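You operate a simulated robot arm through the tools that you are given. There is no shell and no other tool.

The job below is to be done with a simulated two-armed robot. You get a single attempt, and the scene is never put back.

TASK
Pick up the foil pack from the top of the cart with one hand, pass it to the other hand and put it on the test station.

The check looks at the end state, three seconds after you hand in, the way a careful person would. Anything else that was tipped, shoved, dropped, spilled or broken makes it a failure.

THE ROBOT
Two 7-joint arms with two-finger grippers on one trunk, on a base that drives. Base frame: it is fixed to the floor where the robot stands at the start and does not move with it; the origin is under the middle of the robot, x ahead of it, y to its left, z up. Readings come in m, degrees, newtons and seconds.
The left shoulder is at the start at [0.041, 0.161, 1.13], the right one opposite. With the tool pointing down near the work surface each hand reaches from about 0.28 to 0.74 m from the robot's upright axis, wherever it stands, measured 20 degrees to its own side. Places, roughly: foil pack [2, 3.25, 0.75]; test station [2.7, -0.3, 0.8]. Payload 2.45 kg a hand.
The TCP of each hand is the grasp point between the finger pads, 0.026 m short of the fingertips. In the tool frame z runs along the fingers and y along their closing line. Largest opening 0.096 m; the body of the gripper starts 0.069 m behind the TCP.
Orientation is that of the tool frame in the base frame, as a unit quaternion [x, y, z, w]. With the fingers straight down and closing along the base's y, the tool's x points along the base's -x, its y along +y and its z along -z.

THE INTERFACE
- The arms move only by the tool move_arm. It takes "left_moves", "right_moves" or both (then of equal length, played together; a hand with none holds still); each is a list of rows, each a list of 7 numbers: the finger opening in cm, from 0 to 9.6, then the shift along the base's x, y, z in cm, then the turn, a rotation vector about the base's x, y, z in degrees. In form: [[fingers, tx, ty, tz, ax, ay, az], ...]. A call has 1 to 20 rows; each row shifts and turns the commanded pose from where the row before left it. A row lasts 0.2 s, in which the tool goes at most 0.05 m and 8.6 degrees; a call with a longer step from one row to the next is refused whole, and so is a gripper value outside its range. A pose out of reach is approached as far as the arm can. The call stops where the force on the tool passes 40 N (or 10 N more than at its start, if that is more) or the arm is blocked; 0.2 s more then pass. Each finger halts on what it meets, pressing with about 21 N; the grip force reading is that of the motor and also rises with nothing between the fingers. The clock runs only during rows and for 0.2 s after the last one: add rows that do not move to give the fingers time. It gives the time, the measured TCP pose, the force on the tool (base axes), the opening and the grip force at its end, in the units of the frame above (readings bear some noise), with the torque about the TCP (base axes, N m) and any sound that the robot's microphone picked up.
- Cameras (640 x 400 px; columns grow to the right, rows downward): "scene" is now at [0.1086, 0.0126, 1.6189]; the picture's right is [0.12, -0.99, -0.00], its down [-0.71, -0.08, -0.70] and it looks along [0.69, 0.08, -0.72] (base axes); focal length 282 px, centre (320, 200). "left" rides on the left gripper at [0.082, -0.003, -0.098] in its tool frame; the picture's right is [0.04, 1.00, 0.00], its down [-0.73, 0.03, -0.68] and it looks along [-0.68, 0.03, 0.73] (tool axes); focal length 256 px, centre (320, 200). "right" rides on the right gripper at [0.082, 0.003, -0.098] in its tool frame; the picture's right is [-0.04, 1.00, 0.00], its down [-0.73, -0.03, -0.68] and it looks along [-0.68, -0.03, 0.73] (tool axes); focal length 256 px, centre (320, 200).
- snapshot(camera): a new picture of that camera. It takes no simulated time.
- raise_lower(by): slides the trunk up (or, below 0, down) by that many m; the arms and the scene camera ride with it, the base frame stays. It gives what a move gives, with no picture.
- drive_base(legs): drives the robot by 1 to 6 legs, each [ahead, left, turn to the left] in m, m and degrees, along the robot's own axes; the way and the turn of a leg run together, so that a leg with both is an arc; at most 1.5 m and 180 degrees a leg. The arms and the cameras ride along, it lands a little off, and it stops where it bumps. It gives what a move gives.
- aim_head(pan, tilt): turns the head with the scene camera to pan (to the left, within 120 degrees either way) and tilt (down, from -29 to 69), counted from straight ahead of the robot. It gives what a move gives.
- locate(camera, pixels): for up to 12 pixels [column, row] of the newest picture of that camera ("zoom" is the newest enlarged one), the place [x, y, z] in the base frame of the surface seen there, good to about 0.003 m, but the place of the scene camera against the robot may be out by one fixed shift of up to 0.018 m in any direction. It takes no simulated time.
- close_up(camera, box): a new picture of the part [left, top, right, bottom] of that camera's present view, enlarged. It takes no simulated time.
- hand_in(): hands the job in; it is judged then, once.

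Leave the grippers open and the arms clear of the work at the hand-in unless told otherwise.

The tools are called after ">>>" as name(argument=value, ...) on one line, values as JSON. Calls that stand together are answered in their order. move_arm: Moves the arms, as the interface text tells. Its arguments: {"type":"object","properties":{"left_moves":{"type":"array"},"right_moves":{"type":"array"}},"required":[]} The other tools are called the same way: raise_lower (by) slides the trunk up or down; drive_base (legs) drives the base; aim_head (pan, tilt) turns the head that bears the scene camera; snapshot (camera) takes a picture; locate (camera, pixels) gives the place of the surface under pixels of a picture; close_up (camera, box) takes an enlarged picture of a part of a camera's view; hand_in () hands the job in.

At the start:

```text
time_s: 0.0
left_tool_pos: [0.4773, 0.2093, 1.0855]
left_tool_rot: [0.0, 1.0, 0.001, -0.001]
left_force: [-0.4, -0.3, -0.4]
left_ft_torque: [0.04, 0.02, -0.02]
left_gripper_width: 0.0959
left_grip_force: 0.1
right_tool_pos: [0.4703, -0.2277, 1.0967]
right_tool_rot: [0.001, 1.0, 0.001, 0.0]
right_force: [0.9, -0.3, -0.1]
right_ft_torque: [-0.01, 0.03, -0.03]
right_gripper_width: 0.0961
right_grip_force: 0.1
trunk travel left (down, up): [-0.3, 0.267]
robot x, y, heading: [-0.0003, 0.0012, 0.1]
head pan, tilt: [6.8, 45.4]
```

scene: 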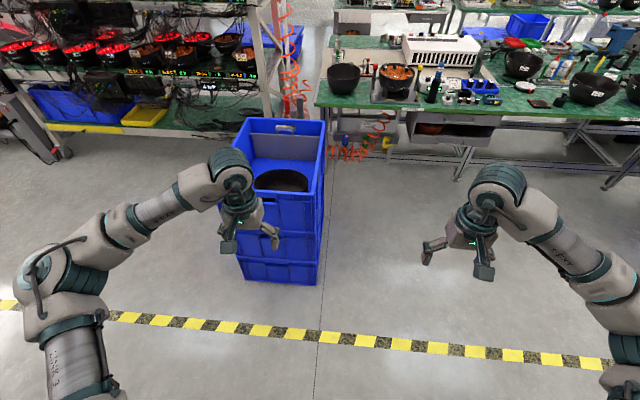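
right: 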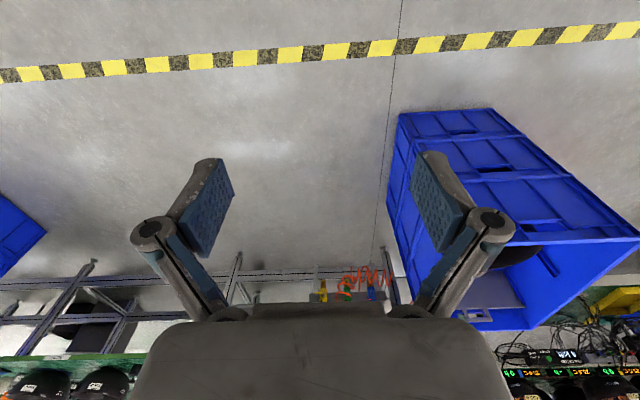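
left: 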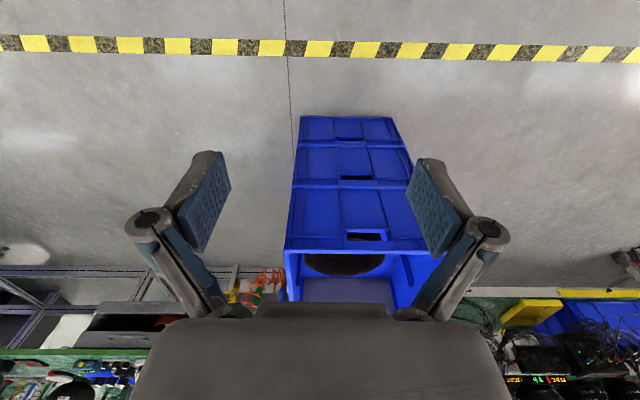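

I see blue crates straight ahead, a green bench ahead to the right and a rack on the left. The cart isn't in view; it should be far to the left at about [2, 3.25]. I'll turn the head to the left first.

>>> aim_head(pan=58, tilt=20)

>>> snapshot(camera="scene")

>>> aim_head(pan=0, tilt=20)

>>> snapshot(camera="scene")

```text
time_s: 1.2
left_tool_pos: [0.4729, 0.2108, 1.0872]
left_tool_rot: [0.0, 1.0, 0.0, 0.001]
left_force: [0.0, -0.4, 0.8]
left_ft_torque: [-0.01, 0.0, 0.0]
left_gripper_width: 0.0961
left_grip_force: 0.0
right_tool_pos: [0.465, -0.228, 1.0988]
right_tool_rot: [0.001, 1.0, 0.002, 0.001]
right_force: [-0.7, -0.2, -0.1]
right_ft_torque: [0.01, 0.01, -0.02]
right_gripper_width: 0.0958
right_grip_force: 0.1
trunk travel left (down, up): [-0.3, 0.267]
robot x, y, heading: [-0.0012, -0.0017, 0.1]
head pan, tilt: [58.0, 20.0]
```

```text
taken
```

scene: 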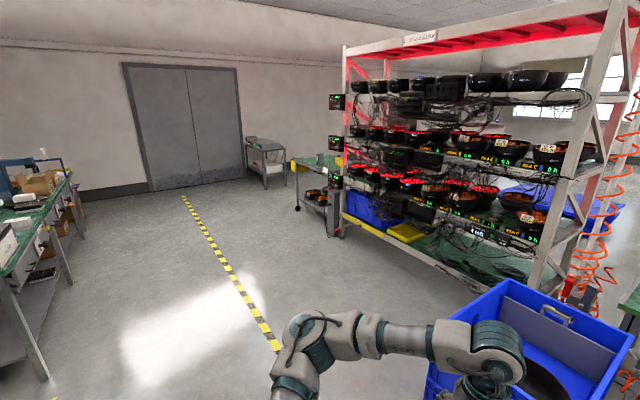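

```text
time_s: 2.5
left_tool_pos: [0.4727, 0.2089, 1.0863]
left_tool_rot: [0.0, 1.0, 0.0, 0.001]
left_force: [0.0, -0.4, -0.5]
left_ft_torque: [0.0, -0.01, 0.01]
left_gripper_width: 0.0959
left_grip_force: 0.1
right_tool_pos: [0.4665, -0.2286, 1.0982]
right_tool_rot: [0.002, 1.0, 0.0, 0.002]
right_force: [-0.1, 0.6, 0.5]
right_ft_torque: [-0.03, 0.0, -0.03]
right_gripper_width: 0.0962
right_grip_force: 0.0
trunk travel left (down, up): [-0.3, 0.267]
robot x, y, heading: [-0.0007, -0.0004, 0.5]
head pan, tilt: [0.0, 20.0]
```

```text
taken
```

scene: 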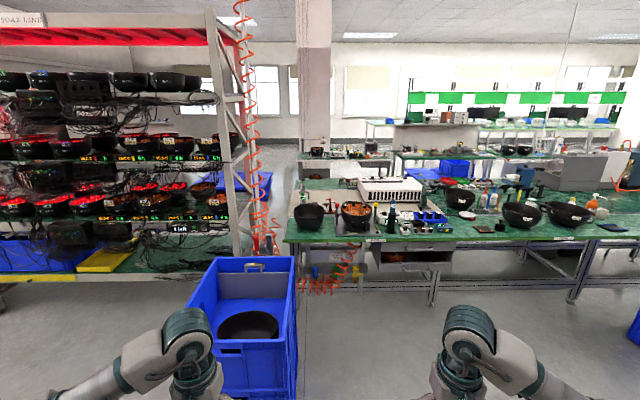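

The small green-topped cart is at about (318,170) in the pan-58 view. The bench ahead holds a white device at (390,190). I'll measure the bench features, take a close-up of the bench, then look back at the cart.

>>> locate(camera="scene", pixels=[[390, 190], [310, 212], [356, 212], [290, 238], [480, 228], [245, 345], [293, 260], [410, 215], [335, 195], [390, 207], [190, 300], [300, 330]])

>>> close_up(camera="scene", box=[280, 150, 500, 290])

>>> aim_head(pan=58, tilt=20)

>>> snapshot(camera="scene")

>>> locate(camera="scene", pixels=[[318, 160], [300, 170], [335, 172], [297, 208], [332, 235], [290, 165], [345, 215], [320, 163], [265, 150], [345, 60], [430, 310], [183, 200]])

>>> close_up(camera="scene", box=[230, 120, 390, 250])

```text
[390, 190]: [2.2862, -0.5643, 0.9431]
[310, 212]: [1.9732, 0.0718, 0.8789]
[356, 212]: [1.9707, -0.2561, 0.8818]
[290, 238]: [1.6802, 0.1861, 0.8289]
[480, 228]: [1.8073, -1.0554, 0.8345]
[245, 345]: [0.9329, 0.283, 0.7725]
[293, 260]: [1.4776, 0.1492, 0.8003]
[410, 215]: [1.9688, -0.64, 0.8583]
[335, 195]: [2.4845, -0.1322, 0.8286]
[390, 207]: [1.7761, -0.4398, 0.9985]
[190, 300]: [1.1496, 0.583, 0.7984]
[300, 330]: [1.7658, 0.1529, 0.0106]
```

```text
2.86 times, centred on (390, 220) of scene
```

zoom: 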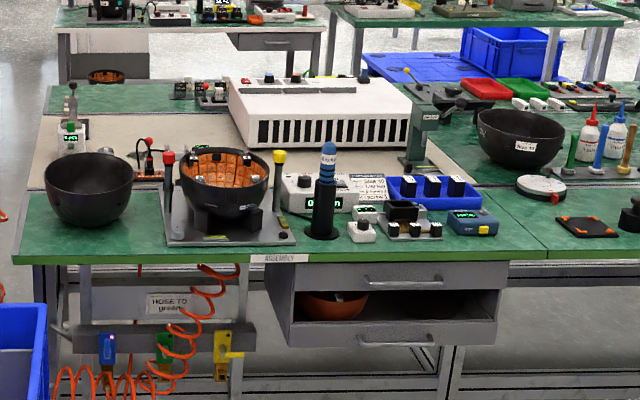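

```text
time_s: 3.7
left_tool_pos: [0.4732, 0.2101, 1.0866]
left_tool_rot: [0.0, 1.0, 0.0, 0.001]
left_force: [0.0, 0.4, 0.0]
left_ft_torque: [-0.03, -0.01, -0.01]
left_gripper_width: 0.0958
left_grip_force: 0.1
right_tool_pos: [0.4673, -0.2268, 1.0975]
right_tool_rot: [0.001, 1.0, 0.001, 0.002]
right_force: [0.9, -0.6, -0.3]
right_ft_torque: [0.01, 0.0, 0.0]
right_gripper_width: 0.0961
right_grip_force: 0.1
trunk travel left (down, up): [-0.3, 0.267]
robot x, y, heading: [-0.0003, 0.0013, 0.1]
head pan, tilt: [58.0, 20.0]
```

```text
taken
```

scene: 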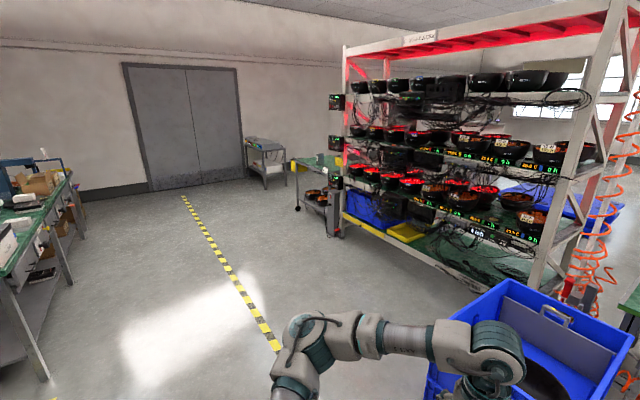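

```text
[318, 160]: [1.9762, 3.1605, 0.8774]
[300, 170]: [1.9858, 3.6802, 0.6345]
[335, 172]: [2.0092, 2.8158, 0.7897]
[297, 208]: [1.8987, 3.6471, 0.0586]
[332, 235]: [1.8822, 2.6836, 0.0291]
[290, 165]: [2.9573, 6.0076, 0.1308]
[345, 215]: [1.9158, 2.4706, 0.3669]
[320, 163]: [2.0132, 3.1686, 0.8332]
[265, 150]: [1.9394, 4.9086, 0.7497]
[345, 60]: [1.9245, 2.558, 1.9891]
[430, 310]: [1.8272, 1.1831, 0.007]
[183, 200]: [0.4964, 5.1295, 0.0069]
```

```text
3.08 times, centred on (310, 185) of scene
```

zoom: 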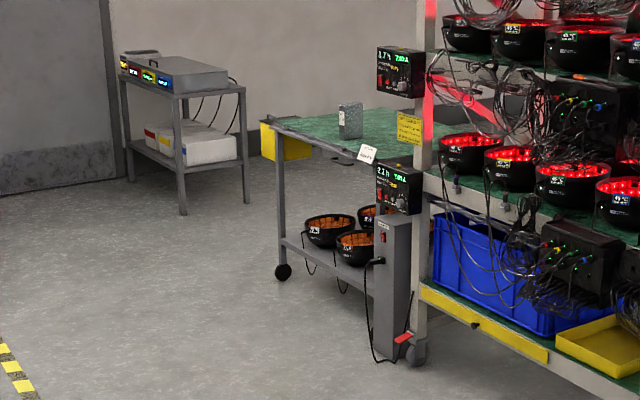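

The foil pack looks like the grey block on the cart's green top, at about [2.0, 3.16, 0.83]. For the test station near [2.7, -0.3] I need a higher view, so I'll raise the trunk and look again.

>>> raise_lower(by=0.26)

>>> aim_head(pan=-8, tilt=22)

>>> close_up(camera="scene", box=[180, 90, 500, 290])

```text
time_s: 6.4
left_tool_pos: [0.4727, 0.2101, 1.3461]
left_tool_rot: [0.001, 1.0, 0.0, 0.001]
left_force: [0.0, 0.6, 0.3]
left_ft_torque: [0.0, 0.02, 0.01]
left_gripper_width: 0.0961
left_grip_force: 0.0
right_tool_pos: [0.4655, -0.2276, 1.3584]
right_tool_rot: [0.001, 1.0, 0.001, 0.002]
right_force: [0.1, 0.3, -0.1]
right_ft_torque: [0.01, 0.04, -0.01]
right_gripper_width: 0.0957
right_grip_force: 0.1
trunk travel left (down, up): [-0.56, 0.007]
robot x, y, heading: [0.0004, -0.0001, -0.0]
head pan, tilt: [58.0, 20.0]
```

```text
time_s: 7.8
left_tool_pos: [0.4733, 0.2095, 1.347]
left_tool_rot: [0.0, 1.0, 0.0, 0.001]
left_force: [-0.8, -0.3, -0.7]
left_ft_torque: [0.03, 0.02, 0.02]
left_gripper_width: 0.096
left_grip_force: 0.0
right_tool_pos: [0.4655, -0.2285, 1.3577]
right_tool_rot: [0.001, 1.0, 0.001, 0.002]
right_force: [-0.2, 0.2, -0.2]
right_ft_torque: [0.02, 0.01, 0.0]
right_gripper_width: 0.0955
right_grip_force: 0.1
trunk travel left (down, up): [-0.56, 0.007]
robot x, y, heading: [0.0028, -0.0019, -0.1]
head pan, tilt: [-8.0, 22.0]
```

```text
2.00 times, centred on (340, 190) of scene
```

zoom: 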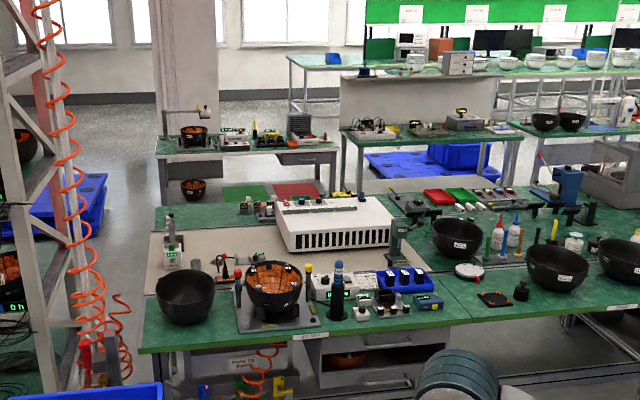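

Behind the white device there's a second strip of bench, with green and red patches at about (247,193) and (297,190) in the zoom. I'll measure these points.

>>> locate(camera="zoom", pixels=[[247, 193], [297, 190], [245, 208], [200, 215], [380, 213], [270, 212], [335, 205], [340, 220], [220, 150], [165, 245], [285, 125], [300, 195]])

>>> close_up(camera="scene", box=[240, 170, 400, 270])

>>> locate(camera="zoom", pixels=[[150, 60], [60, 90], [110, 140], [250, 80], [300, 60], [440, 120], [560, 60], [40, 200], [200, 120], [380, 70]])

```text
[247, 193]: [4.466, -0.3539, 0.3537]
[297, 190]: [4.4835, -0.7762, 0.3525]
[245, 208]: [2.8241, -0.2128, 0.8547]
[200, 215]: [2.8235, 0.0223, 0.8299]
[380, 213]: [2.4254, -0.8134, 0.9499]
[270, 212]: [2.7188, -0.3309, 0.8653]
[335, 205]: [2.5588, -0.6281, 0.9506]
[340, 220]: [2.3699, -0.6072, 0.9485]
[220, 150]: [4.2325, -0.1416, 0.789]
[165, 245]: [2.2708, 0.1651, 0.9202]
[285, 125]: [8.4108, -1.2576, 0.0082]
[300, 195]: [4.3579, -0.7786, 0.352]
```

```text
4.00 times, centred on (320, 220) of scene
```

zoom: 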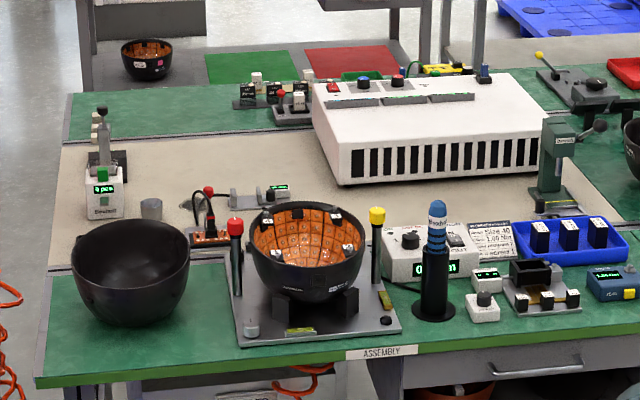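

```text
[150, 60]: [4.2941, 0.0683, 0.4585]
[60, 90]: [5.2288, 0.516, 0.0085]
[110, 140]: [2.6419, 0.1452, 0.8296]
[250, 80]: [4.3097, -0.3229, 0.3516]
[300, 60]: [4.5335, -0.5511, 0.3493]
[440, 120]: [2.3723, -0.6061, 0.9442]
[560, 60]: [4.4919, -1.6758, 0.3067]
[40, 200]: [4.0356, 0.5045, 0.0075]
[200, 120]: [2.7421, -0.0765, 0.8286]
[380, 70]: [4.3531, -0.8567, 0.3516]
```

The bench's far green strip around x 2.65–2.9 holds small fixtures near [2.72, -0.33], which I can't inspect from this side. I'll deal with the cart first. Before driving I'll check the floor to my left.

>>> aim_head(pan=85, tilt=30)

>>> snapshot(camera="scene")

>>> locate(camera="scene", pixels=[[60, 300], [150, 200], [220, 200], [250, 150], [300, 200], [200, 300], [400, 250], [480, 200], [500, 150], [100, 250], [300, 100], [560, 250]])

```text
time_s: 9.5
left_tool_pos: [0.4743, 0.2097, 1.3461]
left_tool_rot: [0.0, 1.0, 0.0, 0.001]
left_force: [0.1, -0.2, -0.1]
left_ft_torque: [-0.01, 0.0, 0.0]
left_gripper_width: 0.0959
left_grip_force: 0.1
right_tool_pos: [0.4667, -0.2282, 1.3585]
right_tool_rot: [0.002, 1.0, 0.001, 0.002]
right_force: [0.7, 0.0, 0.1]
right_ft_torque: [0.01, 0.01, 0.02]
right_gripper_width: 0.0958
right_grip_force: 0.3
trunk travel left (down, up): [-0.56, 0.007]
robot x, y, heading: [-0.0018, -0.0001, 0.1]
head pan, tilt: [85.0, 30.0]
```

```text
taken
```

scene: 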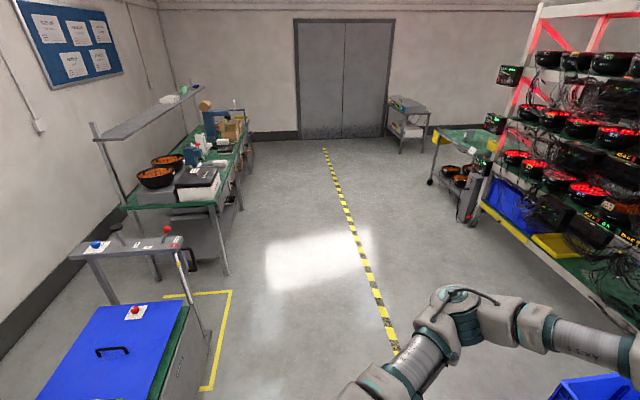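

```text
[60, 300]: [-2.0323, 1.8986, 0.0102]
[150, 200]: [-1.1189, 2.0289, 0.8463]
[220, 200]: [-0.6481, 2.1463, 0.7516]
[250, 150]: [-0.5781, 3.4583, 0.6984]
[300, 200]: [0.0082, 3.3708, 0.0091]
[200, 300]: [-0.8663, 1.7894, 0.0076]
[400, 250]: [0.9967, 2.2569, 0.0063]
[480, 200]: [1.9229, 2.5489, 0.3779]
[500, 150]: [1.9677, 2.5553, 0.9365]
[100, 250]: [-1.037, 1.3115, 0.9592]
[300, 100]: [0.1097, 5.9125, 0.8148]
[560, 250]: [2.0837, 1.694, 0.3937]
```

The floor to the left is clear: benches at x < -0.55, cart and rack at x > 1.9. I'll strafe left to y≈3.15, then go ahead to x≈0.8 and look at the cart.

>>> drive_base(legs=[[0.1, 1.5, 0], [0, 1.5, 0], [0.7, 0.15, 0]])

>>> aim_head(pan=0, tilt=35)

>>> snapshot(camera="scene")

```text
refused: leg 1 is longer than a leg can be; nothing moved
```

```text
time_s: 11.1
left_tool_pos: [0.4731, 0.2086, 1.3474]
left_tool_rot: [0.0, 1.0, -0.001, 0.001]
left_force: [0.7, 0.3, -0.6]
left_ft_torque: [0.02, 0.0, -0.03]
left_gripper_width: 0.096
left_grip_force: 0.1
right_tool_pos: [0.4679, -0.2271, 1.3588]
right_tool_rot: [0.0, 1.0, 0.001, 0.002]
right_force: [0.1, -0.5, -0.4]
right_ft_torque: [0.05, 0.0, 0.02]
right_gripper_width: 0.0961
right_grip_force: 0.0
trunk travel left (down, up): [-0.56, 0.007]
robot x, y, heading: [-0.0006, 0.0036, -0.1]
head pan, tilt: [0.0, 35.0]
```

```text
taken
```

scene: 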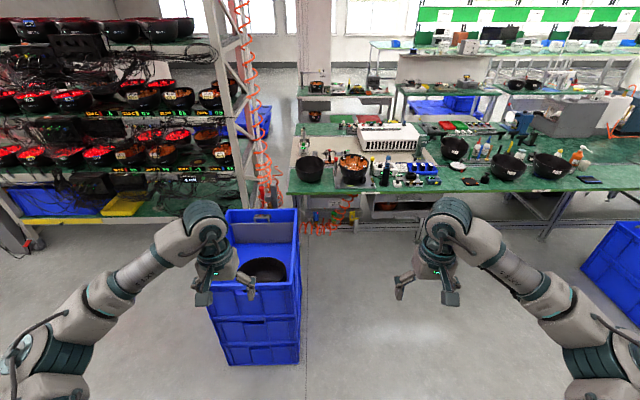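

That leg came out just over the 1.5 m limit, so the call was refused and nothing moved. I'll resend it with shorter legs.

>>> drive_base(legs=[[0, 1.4, 0], [0, 1.4, 0], [0.8, 0.35, 0]])

>>> snapshot(camera="scene")

```text
time_s: 28.8
left_tool_pos: [1.2989, 3.3517, 1.3441]
left_tool_rot: [0.003, 1.0, -0.005, 0.001]
left_force: [0.0, -0.2, -0.3]
left_ft_torque: [-0.01, 0.01, 0.0]
left_gripper_width: 0.0961
left_grip_force: 0.1
right_tool_pos: [1.2891, 2.9151, 1.3618]
right_tool_rot: [0.005, 1.0, -0.003, 0.002]
right_force: [-0.1, 0.5, 0.3]
right_ft_torque: [0.01, -0.01, 0.01]
right_gripper_width: 0.0958
right_grip_force: 0.0
trunk travel left (down, up): [-0.56, 0.007]
robot x, y, heading: [0.8286, 3.1366, -0.4]
head pan, tilt: [0.0, 35.0]
```

```text
taken
```

scene: 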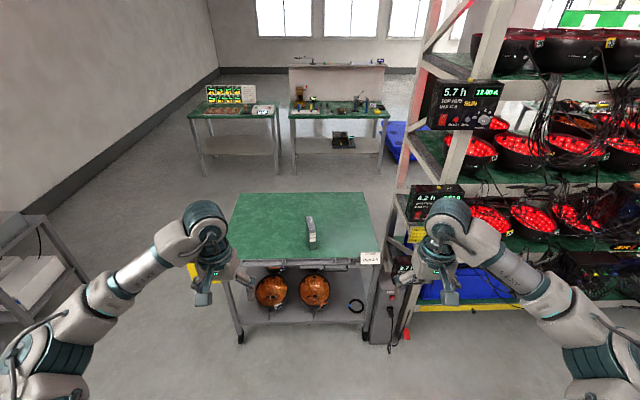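

I see the cart with the foil pack at (312,230), close to the right side. I'll measure the cart and pack and take a close-up.

>>> locate(camera="scene", pixels=[[312, 230], [309, 218], [233, 255], [237, 195], [364, 194], [378, 258], [300, 255], [370, 258], [310, 243], [408, 180], [440, 105], [437, 195]])

>>> close_up(camera="scene", box=[260, 185, 400, 275])

```text
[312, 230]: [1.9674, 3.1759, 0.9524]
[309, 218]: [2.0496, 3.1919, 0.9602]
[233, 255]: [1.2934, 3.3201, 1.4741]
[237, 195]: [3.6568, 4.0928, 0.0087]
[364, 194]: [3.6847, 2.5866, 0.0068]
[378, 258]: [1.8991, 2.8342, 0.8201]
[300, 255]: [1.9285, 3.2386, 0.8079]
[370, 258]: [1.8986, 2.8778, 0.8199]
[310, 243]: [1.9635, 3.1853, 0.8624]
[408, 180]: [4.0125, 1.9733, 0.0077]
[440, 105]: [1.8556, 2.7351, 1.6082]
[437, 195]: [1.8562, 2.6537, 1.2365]
```

```text
4.44 times, centred on (330, 230) of scene
```

zoom: 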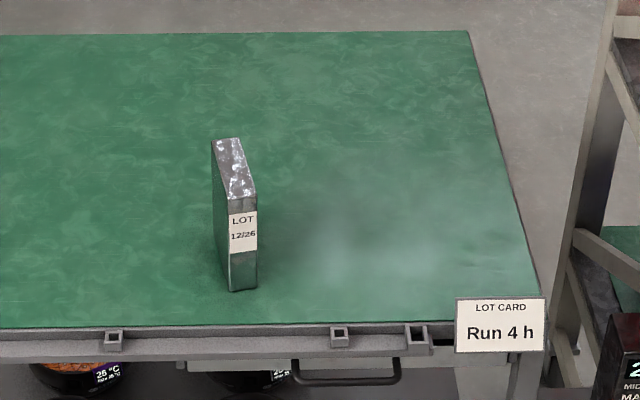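

The pack is a thin slab standing on edge, narrow side towards me. I'll measure its corners in the close-up.

>>> locate(camera="zoom", pixels=[[216, 141], [239, 140], [231, 196], [253, 196], [233, 285], [254, 285], [243, 240], [221, 220], [200, 300], [300, 250], [410, 330], [470, 35]])

```text
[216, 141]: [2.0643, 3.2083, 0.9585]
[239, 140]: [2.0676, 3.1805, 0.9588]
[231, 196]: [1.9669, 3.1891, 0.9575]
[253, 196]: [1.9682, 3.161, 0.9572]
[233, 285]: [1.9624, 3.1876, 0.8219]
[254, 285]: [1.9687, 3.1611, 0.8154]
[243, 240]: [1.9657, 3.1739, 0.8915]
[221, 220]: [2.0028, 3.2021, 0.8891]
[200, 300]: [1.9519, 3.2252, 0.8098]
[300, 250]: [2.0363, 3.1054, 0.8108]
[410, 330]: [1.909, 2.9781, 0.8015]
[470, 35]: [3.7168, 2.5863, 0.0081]
```

The pack spans x 1.966–2.067 and is about 0.03 m thick in y. It is yawed about +10°, with its base on the cart top at z≈0.81 and its top at z≈0.958.

My plan has three steps:
1. The right hand takes it low from the front, tilted 30° below horizontal.
2. The left hand takes it from above.
3. The left hand sets it down upright.

I'll drive to about (1.36, 3.2) with the heading at 10°. The hands at z 1.35 stay well above the cart.

>>> drive_base(legs=[[0.0, 0.06, 10.4], [0.5, -0.09, 0]])

>>> aim_head(pan=0, tilt=55)

>>> snapshot(camera="scene")

>>> snapshot(camera="right")

```text
time_s: 32.5
left_tool_pos: [1.7566, 3.5286, 1.3428]
left_tool_rot: [-0.084, 0.996, -0.016, 0.006]
left_force: [-0.4, 1.8, 0.2]
left_ft_torque: [-0.17, 0.01, 0.03]
left_gripper_width: 0.0957
left_grip_force: 0.0
right_tool_pos: [1.8214, 3.0964, 1.3691]
right_tool_rot: [-0.084, 0.996, -0.015, 0.008]
right_force: [-0.1, 0.7, 0.3]
right_ft_torque: [-0.06, 0.01, 0.03]
right_gripper_width: 0.0959
right_grip_force: 0.2
trunk travel left (down, up): [-0.56, 0.007]
robot x, y, heading: [1.3393, 3.2063, 9.4]
head pan, tilt: [0.0, 35.0]
```

```text
time_s: 33.3
left_tool_pos: [1.7633, 3.4952, 1.3486]
left_tool_rot: [-0.083, 0.997, -0.001, 0.004]
left_force: [-0.1, -1.4, -0.4]
left_ft_torque: [0.11, -0.02, 0.0]
left_gripper_width: 0.0961
left_grip_force: 0.1
right_tool_pos: [1.8283, 3.0613, 1.3628]
right_tool_rot: [-0.082, 0.997, -0.002, 0.007]
right_force: [-0.2, 0.5, 0.1]
right_ft_torque: [0.02, 0.01, 0.0]
right_gripper_width: 0.0962
right_grip_force: 0.1
trunk travel left (down, up): [-0.56, 0.007]
robot x, y, heading: [1.3385, 3.2045, 9.4]
head pan, tilt: [0.0, 55.0]
```

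```text
taken
```

scene: 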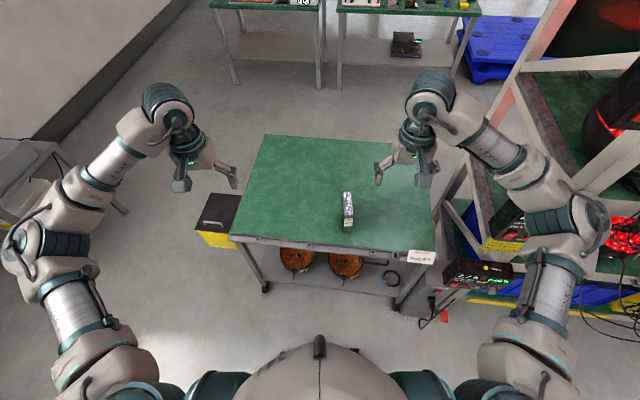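

```text
taken
```

right: 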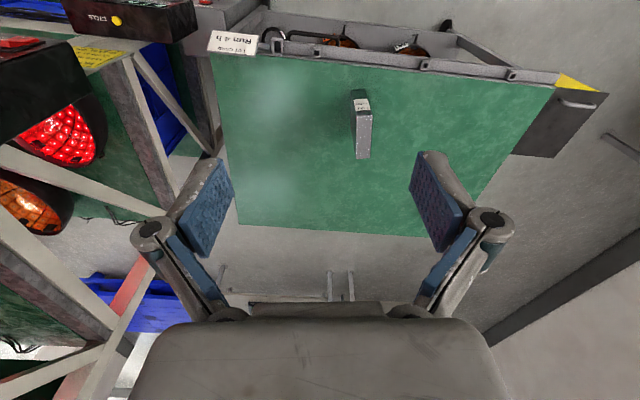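

The right wrist camera sees the pack at (362,125). I'll measure the pack there, and the right elbow against the rack in the scene view.

>>> locate(camera="right", pixels=[[352, 112], [372, 112], [357, 156], [369, 156], [362, 135], [353, 94], [366, 93], [330, 140], [400, 200], [250, 52], [420, 66], [545, 80]])

>>> locate(camera="scene", pixels=[[347, 195], [347, 225], [560, 220], [600, 225], [480, 270], [510, 275], [510, 240], [548, 300], [330, 238], [220, 215], [425, 125], [590, 190]])

>>> close_up(camera="right", box=[320, 80, 400, 170])

```text
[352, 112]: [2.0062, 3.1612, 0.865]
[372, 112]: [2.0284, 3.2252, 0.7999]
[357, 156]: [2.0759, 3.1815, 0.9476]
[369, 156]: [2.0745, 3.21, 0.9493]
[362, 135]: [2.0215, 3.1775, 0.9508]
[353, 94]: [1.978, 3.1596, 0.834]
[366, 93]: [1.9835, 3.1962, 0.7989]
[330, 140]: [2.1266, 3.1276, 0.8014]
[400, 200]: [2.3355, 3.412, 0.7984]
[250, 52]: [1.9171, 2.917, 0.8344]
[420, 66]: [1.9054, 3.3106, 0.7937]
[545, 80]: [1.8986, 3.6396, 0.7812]
```

```text
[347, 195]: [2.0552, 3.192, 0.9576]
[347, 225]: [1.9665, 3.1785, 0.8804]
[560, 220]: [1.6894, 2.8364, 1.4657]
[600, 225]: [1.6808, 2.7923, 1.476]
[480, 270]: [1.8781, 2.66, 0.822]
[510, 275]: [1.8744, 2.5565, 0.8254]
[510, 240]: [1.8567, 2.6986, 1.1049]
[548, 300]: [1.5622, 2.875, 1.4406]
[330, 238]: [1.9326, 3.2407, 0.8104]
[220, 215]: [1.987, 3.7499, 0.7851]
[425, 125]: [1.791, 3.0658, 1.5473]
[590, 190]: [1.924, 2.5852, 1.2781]
```

```text
4.44 times, centred on (360, 125) of right
```

zoom: 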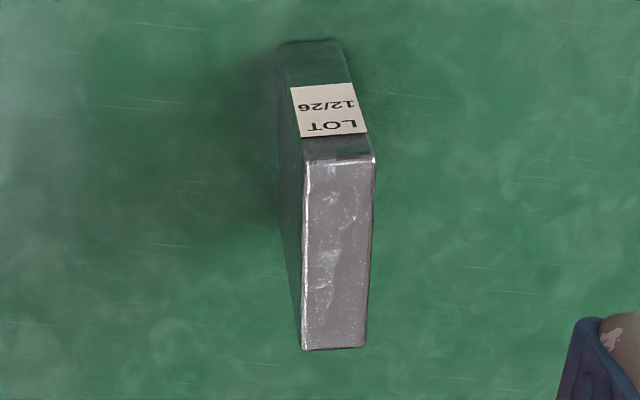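

The wrist camera puts the cart top at z≈0.799 and the scene camera reads about 9 mm higher, so I'll trust the wrist camera. Now the pack's top corners in the close-up.

>>> locate(camera="zoom", pixels=[[308, 168], [370, 165], [306, 345], [362, 344], [340, 250], [338, 170], [334, 340], [305, 250], [366, 250], [250, 250], [282, 50], [334, 45]])

```text
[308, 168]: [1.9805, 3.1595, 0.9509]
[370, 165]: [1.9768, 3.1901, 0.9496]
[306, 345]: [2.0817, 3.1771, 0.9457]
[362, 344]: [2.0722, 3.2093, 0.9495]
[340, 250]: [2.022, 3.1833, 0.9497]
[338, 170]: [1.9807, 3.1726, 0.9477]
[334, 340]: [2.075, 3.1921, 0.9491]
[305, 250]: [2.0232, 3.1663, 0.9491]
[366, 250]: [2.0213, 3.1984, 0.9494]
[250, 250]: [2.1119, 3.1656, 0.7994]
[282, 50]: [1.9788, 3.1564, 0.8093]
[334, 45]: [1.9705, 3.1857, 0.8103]
```

The pack's centre is (2.026, 3.183), yaw about 11°, thickness about 0.032, z 0.799–0.949. I'll lower the trunk 0.30 m, then pitch the right hand 60° forward, up in free air.

>>> raise_lower(by=-0.3)

>>> move_arm(right_moves=[[9.6, -0.5, 0, 0, 1.38, -8.44, 0], [9.6, -0.5, 0, 0, 1.38, -8.44, 0], [9.6, -0.5, 0, 0, 1.38, -8.44, 0], [9.6, -0.5, 0, 0, 1.38, -8.44, 0], [9.6, -0.5, 0, 0, 1.38, -8.44, 0], [9.6, -0.5, 0, 0, 1.38, -8.44, 0], [9.6, -0.5, 0, 0, 1.38, -8.44, 0], [9.6, 0, 0, 0, 0, 0, 1.6], [9.6, 0, 0, 0, 0, 0, 0]])

>>> snapshot(camera="scene")

>>> snapshot(camera="right")

```text
time_s: 36.3
left_tool_pos: [1.7537, 3.5456, 1.041]
left_tool_rot: [-0.087, 0.996, -0.021, 0.006]
left_force: [-0.1, 1.7, 0.5]
left_ft_torque: [-0.16, -0.01, 0.0]
left_gripper_width: 0.0961
left_grip_force: 0.1
right_tool_pos: [1.8176, 3.1141, 1.0725]
right_tool_rot: [-0.087, 0.996, -0.021, 0.01]
right_force: [-0.5, 2.4, 0.7]
right_ft_torque: [-0.18, -0.08, 0.01]
right_gripper_width: 0.0959
right_grip_force: 0.0
trunk travel left (down, up): [-0.26, 0.307]
robot x, y, heading: [1.3435, 3.2099, 9.5]
head pan, tilt: [0.0, 55.0]
```

```text
time_s: 38.3
left_tool_pos: [1.7607, 3.5045, 1.0471]
left_tool_rot: [-0.082, 0.997, -0.005, 0.004]
left_force: [0.5, -0.7, -0.9]
left_ft_torque: [0.02, 0.0, -0.03]
left_gripper_width: 0.096
left_grip_force: 0.1
right_tool_pos: [1.8315, 3.088, 1.0862]
right_tool_rot: [-0.084, 0.86, 0.041, 0.502]
right_force: [0.9, -0.2, 0.3]
right_ft_torque: [-0.01, -0.01, 0.0]
right_gripper_width: 0.0958
right_grip_force: 0.1
right hand out of reach, approached as far as the arm can: row 6, 7
trunk travel left (down, up): [-0.26, 0.307]
robot x, y, heading: [1.3424, 3.2041, 9.6]
head pan, tilt: [0.0, 55.0]
```

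```text
taken
```

scene: 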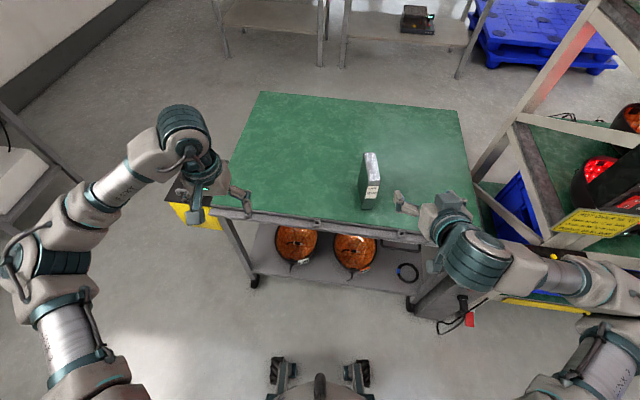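

```text
taken
```

right: 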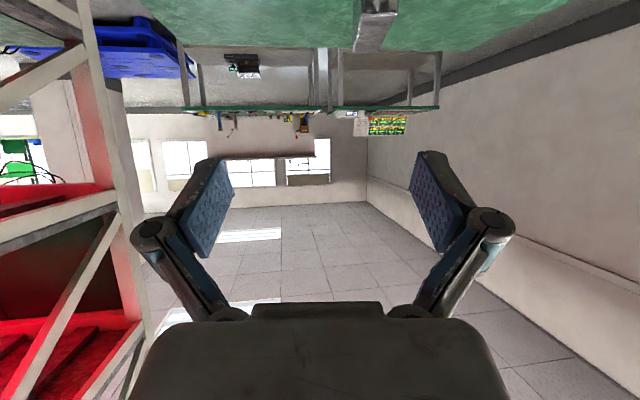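

The hand reached the tilt, and the note says two rows were at the edge of reach. The right forearm now sticks out towards the rack, so I'll check its clearance.

>>> locate(camera="scene", pixels=[[580, 265], [630, 290], [610, 330], [600, 225], [560, 255], [630, 205], [470, 255], [440, 205], [405, 205], [530, 140], [545, 305], [635, 262]])

>>> aim_head(pan=-45, tilt=45)

>>> snapshot(camera="scene")

```text
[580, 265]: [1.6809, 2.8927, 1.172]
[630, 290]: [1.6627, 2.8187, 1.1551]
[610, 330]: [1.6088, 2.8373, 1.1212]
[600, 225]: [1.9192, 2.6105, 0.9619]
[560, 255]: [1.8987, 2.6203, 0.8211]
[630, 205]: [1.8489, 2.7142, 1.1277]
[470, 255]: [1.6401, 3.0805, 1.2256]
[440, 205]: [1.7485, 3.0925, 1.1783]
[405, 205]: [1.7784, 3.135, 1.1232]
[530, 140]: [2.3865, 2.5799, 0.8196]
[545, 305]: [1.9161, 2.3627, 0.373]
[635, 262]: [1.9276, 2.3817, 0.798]
```

```text
time_s: 39.5
left_tool_pos: [1.7682, 3.4645, 1.0539]
left_tool_rot: [-0.081, 0.997, 0.008, 0.004]
left_force: [0.1, -2.2, -0.5]
left_ft_torque: [0.23, 0.03, 0.0]
left_gripper_width: 0.0963
left_grip_force: 0.1
right_tool_pos: [1.8391, 3.0453, 1.0801]
right_tool_rot: [-0.072, 0.861, 0.052, 0.501]
right_force: [0.2, -3.6, -0.5]
right_ft_torque: [0.16, -0.05, 0.25]
right_gripper_width: 0.0962
right_grip_force: 0.1
trunk travel left (down, up): [-0.26, 0.307]
robot x, y, heading: [1.3412, 3.1969, 9.1]
head pan, tilt: [-45.0, 45.0]
```

```text
taken
```

scene: 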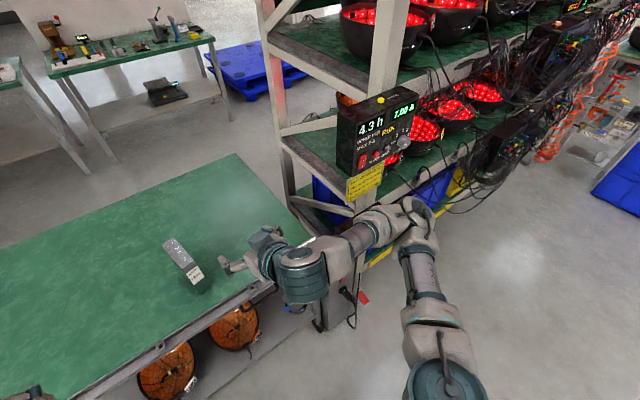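

The arm clears the rack. However, both hands' readings drift by several centimetres in y between calls, so the robot is swaying. I'll hold still and watch the readings settle.

>>> move_arm(right_moves=[[9.6, 0, 0, 0, 0, 0, 0], [9.6, 0, 0, 0, 0, 0, 0], [9.6, 0, 0, 0, 0, 0, 0]])

>>> move_arm(right_moves=[[9.6, 0, 0, 0, 0, 0, 0]])

>>> move_arm(right_moves=[[9.6, 0, 0, 0, 0, 0, 0], [9.6, 0, 0, 0, 0, 0, 0], [9.6, 0, 0, 0, 0, 0, 0], [9.6, 0, 0, 0, 0, 0, 0], [9.6, 0, 0, 0, 0, 0, 0], [9.6, 0, 0, 0, 0, 0, 0], [9.6, 0, 0, 0, 0, 0, 0], [9.6, 0, 0, 0, 0, 0, 0]])

>>> move_arm(right_moves=[[9.6, 0, 0, 0, 0, 0, 0]])

>>> aim_head(pan=0, tilt=69)

>>> snapshot(camera="scene")

```text
time_s: 40.5
left_tool_pos: [1.762, 3.4861, 1.0503]
left_tool_rot: [-0.08, 0.997, -0.003, 0.006]
left_force: [0.1, 0.3, -0.6]
left_ft_torque: [-0.03, -0.03, 0.0]
left_gripper_width: 0.0959
left_grip_force: 0.0
right_tool_pos: [1.8337, 3.0661, 1.0846]
right_tool_rot: [-0.078, 0.86, 0.042, 0.502]
right_force: [-0.1, 0.6, -0.5]
right_ft_torque: [-0.02, 0.0, -0.01]
right_gripper_width: 0.0961
right_grip_force: 0.1
trunk travel left (down, up): [-0.26, 0.307]
robot x, y, heading: [1.3393, 3.1978, 9.2]
head pan, tilt: [-45.0, 45.0]
stopped in row 3 (right hand): the arm was blocked; the commanded pose is now the measured one
```

```text
time_s: 40.9
left_tool_pos: [1.7599, 3.5004, 1.0482]
left_tool_rot: [-0.081, 0.997, -0.009, 0.007]
left_force: [0.5, 0.7, 0.2]
left_ft_torque: [-0.02, 0.0, 0.02]
left_gripper_width: 0.096
left_grip_force: 0.1
right_tool_pos: [1.8294, 3.0819, 1.0875]
right_tool_rot: [-0.081, 0.86, 0.036, 0.503]
right_force: [-0.3, 1.1, -0.6]
right_ft_torque: [-0.02, 0.0, -0.04]
right_gripper_width: 0.096
right_grip_force: 0.2
trunk travel left (down, up): [-0.26, 0.307]
robot x, y, heading: [1.3364, 3.1953, 9.2]
head pan, tilt: [-45.0, 45.0]
```

```text
time_s: 42.6
left_tool_pos: [1.7615, 3.4863, 1.0511]
left_tool_rot: [-0.08, 0.997, -0.003, 0.006]
left_force: [0.2, -0.9, -0.5]
left_ft_torque: [0.04, 0.01, 0.04]
left_gripper_width: 0.096
left_grip_force: 0.0
right_tool_pos: [1.8341, 3.0668, 1.0838]
right_tool_rot: [-0.077, 0.86, 0.041, 0.502]
right_force: [-0.1, -0.3, -0.2]
right_ft_torque: [0.02, 0.01, 0.0]
right_gripper_width: 0.0959
right_grip_force: 0.0
trunk travel left (down, up): [-0.26, 0.307]
robot x, y, heading: [1.3391, 3.1963, 9.3]
head pan, tilt: [-45.0, 45.0]
```

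```text
time_s: 43.0
left_tool_pos: [1.7621, 3.4901, 1.0506]
left_tool_rot: [-0.081, 0.997, -0.004, 0.006]
left_force: [0.0, 0.7, -0.4]
left_ft_torque: [0.01, 0.01, 0.0]
left_gripper_width: 0.0957
left_grip_force: 0.1
right_tool_pos: [1.8338, 3.0703, 1.0846]
right_tool_rot: [-0.078, 0.86, 0.04, 0.502]
right_force: [0.5, -0.7, -0.2]
right_ft_torque: [0.02, 0.0, -0.03]
right_gripper_width: 0.096
right_grip_force: 0.0
trunk travel left (down, up): [-0.26, 0.307]
robot x, y, heading: [1.3439, 3.2004, 9.0]
head pan, tilt: [-45.0, 45.0]
```

```text
time_s: 44.2
left_tool_pos: [1.7577, 3.5122, 1.0465]
left_tool_rot: [-0.081, 0.997, -0.012, 0.007]
left_force: [0.8, 1.7, -0.7]
left_ft_torque: [-0.17, 0.02, 0.02]
left_gripper_width: 0.0959
left_grip_force: 0.0
right_tool_pos: [1.8288, 3.0942, 1.09]
right_tool_rot: [-0.084, 0.859, 0.034, 0.503]
right_force: [-0.9, 2.3, -1.0]
right_ft_torque: [-0.06, 0.0, -0.13]
right_gripper_width: 0.0962
right_grip_force: 0.1
trunk travel left (down, up): [-0.26, 0.307]
robot x, y, heading: [1.3401, 3.1994, 9.1]
head pan, tilt: [0.0, 68.8]
```

```text
taken
```

scene: 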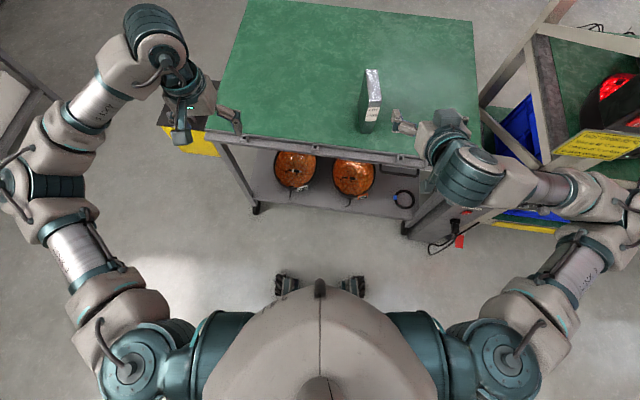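

The sway grew again after the head turned, so I'll let it settle with the head fixed and sample the readings.

>>> move_arm(left_moves=[[9.6, 0, 0, 0, 0, 0, 0], [9.6, 0, 0, 0, 0, 0, 0], [9.6, 0, 0, 0, 0, 0, 0], [9.6, 0, 0, 0, 0, 0, 0], [9.6, 0, 0, 0, 0, 0, 0], [9.6, 0, 0, 0, 0, 0, 0], [9.6, 0, 0, 0, 0, 0, 0], [9.6, 0, 0, 0, 0, 0, 0], [9.6, 0, 0, 0, 0, 0, 0], [9.6, 0, 0, 0, 0, 0, 0]])

>>> move_arm(left_moves=[[9.6, 0, 0, 0, 0, 0, 0]])

>>> move_arm(left_moves=[[9.6, 0, 0, 0, 0, 0, 0]])

>>> move_arm(left_moves=[[9.6, 0, 0, 0, 0, 0, 0]])

>>> move_arm(left_moves=[[9.6, 0, 0, 0, 0, 0, 0]])

```text
time_s: 46.4
left_tool_pos: [1.7638, 3.4764, 1.0513]
left_tool_rot: [-0.079, 0.997, 0.0, 0.006]
left_force: [-0.2, -2.0, 0.4]
left_ft_torque: [0.09, 0.02, -0.02]
left_gripper_width: 0.0961
left_grip_force: 0.1
right_tool_pos: [1.8338, 3.056, 1.084]
right_tool_rot: [-0.074, 0.861, 0.044, 0.501]
right_force: [0.3, -1.5, -0.1]
right_ft_torque: [0.05, 0.02, 0.09]
right_gripper_width: 0.0959
right_grip_force: 0.2
trunk travel left (down, up): [-0.26, 0.307]
robot x, y, heading: [1.3411, 3.193, 9.2]
head pan, tilt: [0.0, 68.8]
```

```text
time_s: 46.8
left_tool_pos: [1.7586, 3.5063, 1.0477]
left_tool_rot: [-0.081, 0.997, -0.011, 0.007]
left_force: [-0.4, 2.2, 0.5]
left_ft_torque: [-0.09, -0.03, -0.02]
left_gripper_width: 0.096
left_grip_force: 0.1
right_tool_pos: [1.8287, 3.0891, 1.0876]
right_tool_rot: [-0.081, 0.86, 0.035, 0.503]
right_force: [0.0, 1.2, -0.4]
right_ft_torque: [-0.09, 0.01, -0.11]
right_gripper_width: 0.096
right_grip_force: 0.1
trunk travel left (down, up): [-0.26, 0.307]
robot x, y, heading: [1.3383, 3.201, 9.2]
head pan, tilt: [0.0, 68.8]
```

```text
time_s: 47.2
left_tool_pos: [1.7634, 3.4753, 1.0539]
left_tool_rot: [-0.08, 0.997, 0.001, 0.005]
left_force: [-0.1, -1.3, -0.7]
left_ft_torque: [0.07, 0.0, -0.02]
left_gripper_width: 0.096
left_grip_force: 0.0
right_tool_pos: [1.8359, 3.0572, 1.0832]
right_tool_rot: [-0.075, 0.861, 0.045, 0.502]
right_force: [-0.5, -0.9, -0.1]
right_ft_torque: [0.01, 0.02, 0.08]
right_gripper_width: 0.0958
right_grip_force: 0.0
trunk travel left (down, up): [-0.26, 0.307]
robot x, y, heading: [1.3435, 3.1931, 9.2]
head pan, tilt: [0.0, 68.8]
```

```text
time_s: 47.6
left_tool_pos: [1.7586, 3.5044, 1.048]
left_tool_rot: [-0.081, 0.997, -0.01, 0.007]
left_force: [0.5, -0.5, 0.6]
left_ft_torque: [-0.01, 0.02, 0.0]
left_gripper_width: 0.0959
left_grip_force: 0.1
right_tool_pos: [1.8294, 3.0857, 1.0883]
right_tool_rot: [-0.082, 0.86, 0.037, 0.502]
right_force: [-0.3, 0.7, 1.0]
right_ft_torque: [0.01, 0.01, -0.02]
right_gripper_width: 0.0958
right_grip_force: 0.1
trunk travel left (down, up): [-0.26, 0.307]
robot x, y, heading: [1.3408, 3.2, 9.2]
head pan, tilt: [0.0, 68.8]
```

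```text
time_s: 48.0
left_tool_pos: [1.7635, 3.4788, 1.053]
left_tool_rot: [-0.078, 0.997, -0.001, 0.006]
left_force: [0.2, -1.2, 0.3]
left_ft_torque: [0.08, 0.03, 0.0]
left_gripper_width: 0.0961
left_grip_force: 0.0
right_tool_pos: [1.8351, 3.0594, 1.0836]
right_tool_rot: [-0.076, 0.861, 0.043, 0.501]
right_force: [0.4, -0.9, -0.3]
right_ft_torque: [0.05, 0.01, 0.07]
right_gripper_width: 0.0962
right_grip_force: 0.0
trunk travel left (down, up): [-0.26, 0.307]
robot x, y, heading: [1.3432, 3.1945, 9.4]
head pan, tilt: [0.0, 68.8]
```

It's a slowly decaying side sway with a period of about 0.8 s, now ±1.4 cm. I'll wait about 16 s for it to die down.

>>> move_arm(left_moves=[[9.6, 0, 0, 0, 0, 0, 0], [9.6, 0, 0, 0, 0, 0, 0], [9.6, 0, 0, 0, 0, 0, 0], [9.6, 0, 0, 0, 0, 0, 0], [9.6, 0, 0, 0, 0, 0, 0], [9.6, 0, 0, 0, 0, 0, 0], [9.6, 0, 0, 0, 0, 0, 0], [9.6, 0, 0, 0, 0, 0, 0], [9.6, 0, 0, 0, 0, 0, 0], [9.6, 0, 0, 0, 0, 0, 0], [9.6, 0, 0, 0, 0, 0, 0], [9.6, 0, 0, 0, 0, 0, 0], [9.6, 0, 0, 0, 0, 0, 0], [9.6, 0, 0, 0, 0, 0, 0], [9.6, 0, 0, 0, 0, 0, 0], [9.6, 0, 0, 0, 0, 0, 0], [9.6, 0, 0, 0, 0, 0, 0], [9.6, 0, 0, 0, 0, 0, 0], [9.6, 0, 0, 0, 0, 0, 0], [9.6, 0, 0, 0, 0, 0, 0]])

>>> move_arm(left_moves=[[9.6, 0, 0, 0, 0, 0, 0], [9.6, 0, 0, 0, 0, 0, 0], [9.6, 0, 0, 0, 0, 0, 0], [9.6, 0, 0, 0, 0, 0, 0], [9.6, 0, 0, 0, 0, 0, 0], [9.6, 0, 0, 0, 0, 0, 0], [9.6, 0, 0, 0, 0, 0, 0], [9.6, 0, 0, 0, 0, 0, 0], [9.6, 0, 0, 0, 0, 0, 0], [9.6, 0, 0, 0, 0, 0, 0], [9.6, 0, 0, 0, 0, 0, 0], [9.6, 0, 0, 0, 0, 0, 0], [9.6, 0, 0, 0, 0, 0, 0], [9.6, 0, 0, 0, 0, 0, 0], [9.6, 0, 0, 0, 0, 0, 0], [9.6, 0, 0, 0, 0, 0, 0], [9.6, 0, 0, 0, 0, 0, 0], [9.6, 0, 0, 0, 0, 0, 0], [9.6, 0, 0, 0, 0, 0, 0], [9.6, 0, 0, 0, 0, 0, 0]])

>>> move_arm(left_moves=[[9.6, 0, 0, 0, 0, 0, 0], [9.6, 0, 0, 0, 0, 0, 0], [9.6, 0, 0, 0, 0, 0, 0], [9.6, 0, 0, 0, 0, 0, 0], [9.6, 0, 0, 0, 0, 0, 0], [9.6, 0, 0, 0, 0, 0, 0], [9.6, 0, 0, 0, 0, 0, 0], [9.6, 0, 0, 0, 0, 0, 0], [9.6, 0, 0, 0, 0, 0, 0], [9.6, 0, 0, 0, 0, 0, 0], [9.6, 0, 0, 0, 0, 0, 0], [9.6, 0, 0, 0, 0, 0, 0], [9.6, 0, 0, 0, 0, 0, 0], [9.6, 0, 0, 0, 0, 0, 0], [9.6, 0, 0, 0, 0, 0, 0], [9.6, 0, 0, 0, 0, 0, 0], [9.6, 0, 0, 0, 0, 0, 0], [9.6, 0, 0, 0, 0, 0, 0], [9.6, 0, 0, 0, 0, 0, 0], [9.6, 0, 0, 0, 0, 0, 0]])

>>> move_arm(left_moves=[[9.6, 0, 0, 0, 0, 0, 0]])

>>> move_arm(left_moves=[[9.6, 0, 0, 0, 0, 0, 0]])

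```text
time_s: 52.2
left_tool_pos: [1.7625, 3.4921, 1.0497]
left_tool_rot: [-0.079, 0.997, -0.005, 0.007]
left_force: [-0.1, 0.1, 0.1]
left_ft_torque: [0.04, -0.02, -0.02]
left_gripper_width: 0.0961
left_grip_force: 0.2
right_tool_pos: [1.8317, 3.0738, 1.0855]
right_tool_rot: [-0.078, 0.86, 0.039, 0.502]
right_force: [0.4, -1.7, -0.8]
right_ft_torque: [-0.02, -0.01, 0.0]
right_gripper_width: 0.0961
right_grip_force: 0.0
trunk travel left (down, up): [-0.26, 0.307]
robot x, y, heading: [1.3425, 3.1961, 9.4]
head pan, tilt: [0.0, 68.8]
```

```text
time_s: 56.4
left_tool_pos: [1.7607, 3.4898, 1.0509]
left_tool_rot: [-0.08, 0.997, -0.005, 0.006]
left_force: [-0.3, -0.2, 0.1]
left_ft_torque: [-0.01, -0.02, 0.0]
left_gripper_width: 0.0959
left_grip_force: 0.0
right_tool_pos: [1.8336, 3.0721, 1.0858]
right_tool_rot: [-0.078, 0.86, 0.041, 0.503]
right_force: [-0.3, 1.0, 0.8]
right_ft_torque: [-0.01, 0.01, 0.03]
right_gripper_width: 0.0959
right_grip_force: 0.0
trunk travel left (down, up): [-0.26, 0.307]
robot x, y, heading: [1.3377, 3.1956, 9.0]
head pan, tilt: [0.0, 68.8]
```

```text
time_s: 60.6
left_tool_pos: [1.762, 3.491, 1.0512]
left_tool_rot: [-0.081, 0.997, -0.004, 0.007]
left_force: [0.9, -0.5, 0.0]
left_ft_torque: [-0.03, 0.02, 0.0]
left_gripper_width: 0.096
left_grip_force: 0.0
right_tool_pos: [1.8323, 3.0712, 1.0851]
right_tool_rot: [-0.078, 0.86, 0.041, 0.502]
right_force: [0.2, -0.3, 0.1]
right_ft_torque: [0.0, -0.01, 0.02]
right_gripper_width: 0.096
right_grip_force: 0.1
trunk travel left (down, up): [-0.26, 0.307]
robot x, y, heading: [1.3426, 3.1997, 9.1]
head pan, tilt: [0.0, 68.8]
```

```text
time_s: 61.0
left_tool_pos: [1.762, 3.4903, 1.0499]
left_tool_rot: [-0.08, 0.997, -0.005, 0.008]
left_force: [0.3, -0.7, -0.4]
left_ft_torque: [0.0, -0.01, -0.01]
left_gripper_width: 0.0958
left_grip_force: 0.1
right_tool_pos: [1.8316, 3.0714, 1.0848]
right_tool_rot: [-0.079, 0.86, 0.041, 0.502]
right_force: [-1.1, 0.6, 0.2]
right_ft_torque: [0.01, 0.01, 0.01]
right_gripper_width: 0.0961
right_grip_force: 0.1
trunk travel left (down, up): [-0.26, 0.307]
robot x, y, heading: [1.34, 3.1988, 9.1]
head pan, tilt: [0.0, 68.8]
```

```text
time_s: 61.4
left_tool_pos: [1.762, 3.4905, 1.05]
left_tool_rot: [-0.08, 0.997, -0.005, 0.006]
left_force: [-1.2, 0.6, 0.1]
left_ft_torque: [-0.03, 0.01, 0.01]
left_gripper_width: 0.0958
left_grip_force: 0.1
right_tool_pos: [1.833, 3.0714, 1.0852]
right_tool_rot: [-0.078, 0.86, 0.041, 0.502]
right_force: [-0.4, -0.5, -0.3]
right_ft_torque: [0.0, -0.01, 0.03]
right_gripper_width: 0.096
right_grip_force: 0.1
trunk travel left (down, up): [-0.26, 0.307]
robot x, y, heading: [1.3435, 3.1936, 9.3]
head pan, tilt: [0.0, 68.8]
```

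Settled. The right TCP is at (1.832, 3.071, 1.085), about 29° below horizontal, yaw 10°. I'll move it down and left to (1.83, 3.145, 0.867), about 0.2 m short of the pack's centre along its axis, then look.

>>> move_arm(right_moves=[[9.6, 0, 1.25, -3.6, 0, 0, 0], [9.6, 0, 1.25, -3.6, 0, 0, 0], [9.6, 0, 1.25, -3.6, 0, 0, 0], [9.6, 0, 1.25, -3.6, 0, 0, 0], [9.6, 0, 1.25, -3.6, 0, 0, 0], [9.6, 0, 1.15, -3.6, 0, 0, 1.0], [9.6, 0, 0, 0, 0, 0, 0], [9.6, 0, 0, 0, 0, 0, 0], [9.6, 0, 0, 0, 0, 0, 0], [9.6, 0, 0, 0, 0, 0, 0], [9.6, 0, 0, 0, 0, 0, 0], [9.6, 0, 0, 0, 0, 0, 0], [9.6, 0, 0, 0, 0, 0, 0], [9.6, 0, 0, 0, 0, 0, 0]])

>>> snapshot(camera="right")

>>> snapshot(camera="scene")

>>> snapshot(camera="left")

```text
time_s: 64.4
left_tool_pos: [1.7621, 3.4908, 1.0502]
left_tool_rot: [-0.08, 0.997, -0.005, 0.006]
left_force: [-0.2, 0.0, -0.2]
left_ft_torque: [0.01, -0.01, 0.01]
left_gripper_width: 0.0959
left_grip_force: 0.0
right_tool_pos: [1.8461, 3.1548, 0.8722]
right_tool_rot: [-0.085, 0.86, 0.044, 0.502]
right_force: [-0.3, -0.2, 0.5]
right_ft_torque: [0.01, -0.01, -0.02]
right_gripper_width: 0.0959
right_grip_force: 0.0
right hand out of reach, approached as far as the arm can: row 1, 2
trunk travel left (down, up): [-0.26, 0.307]
robot x, y, heading: [1.344, 3.1981, 9.2]
head pan, tilt: [0.0, 68.8]
```

```text
taken
```

right: 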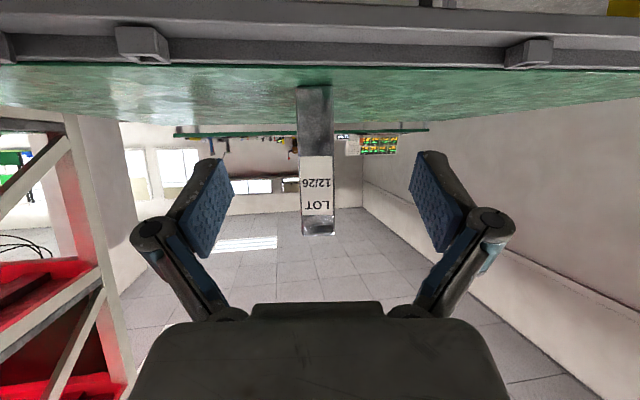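

```text
taken
```

scene: 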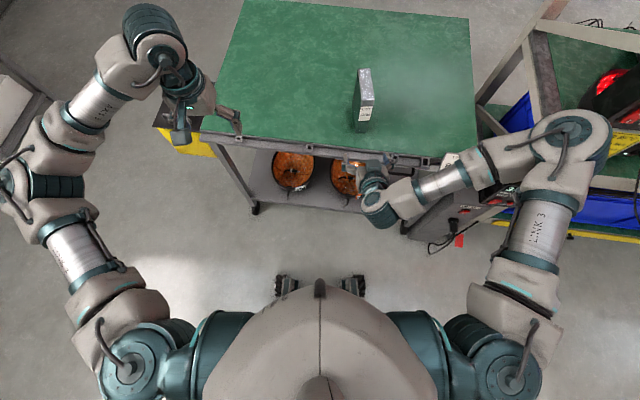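

```text
taken
```

left: 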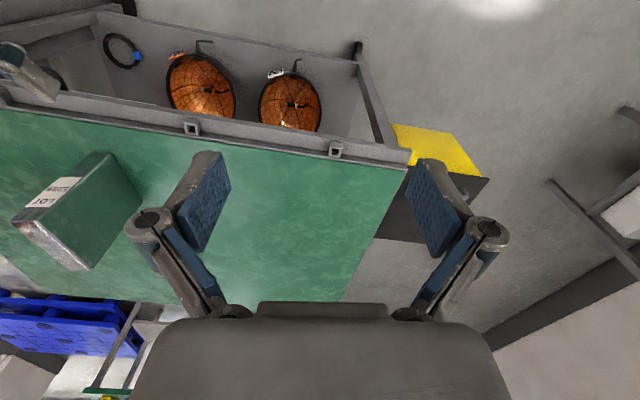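

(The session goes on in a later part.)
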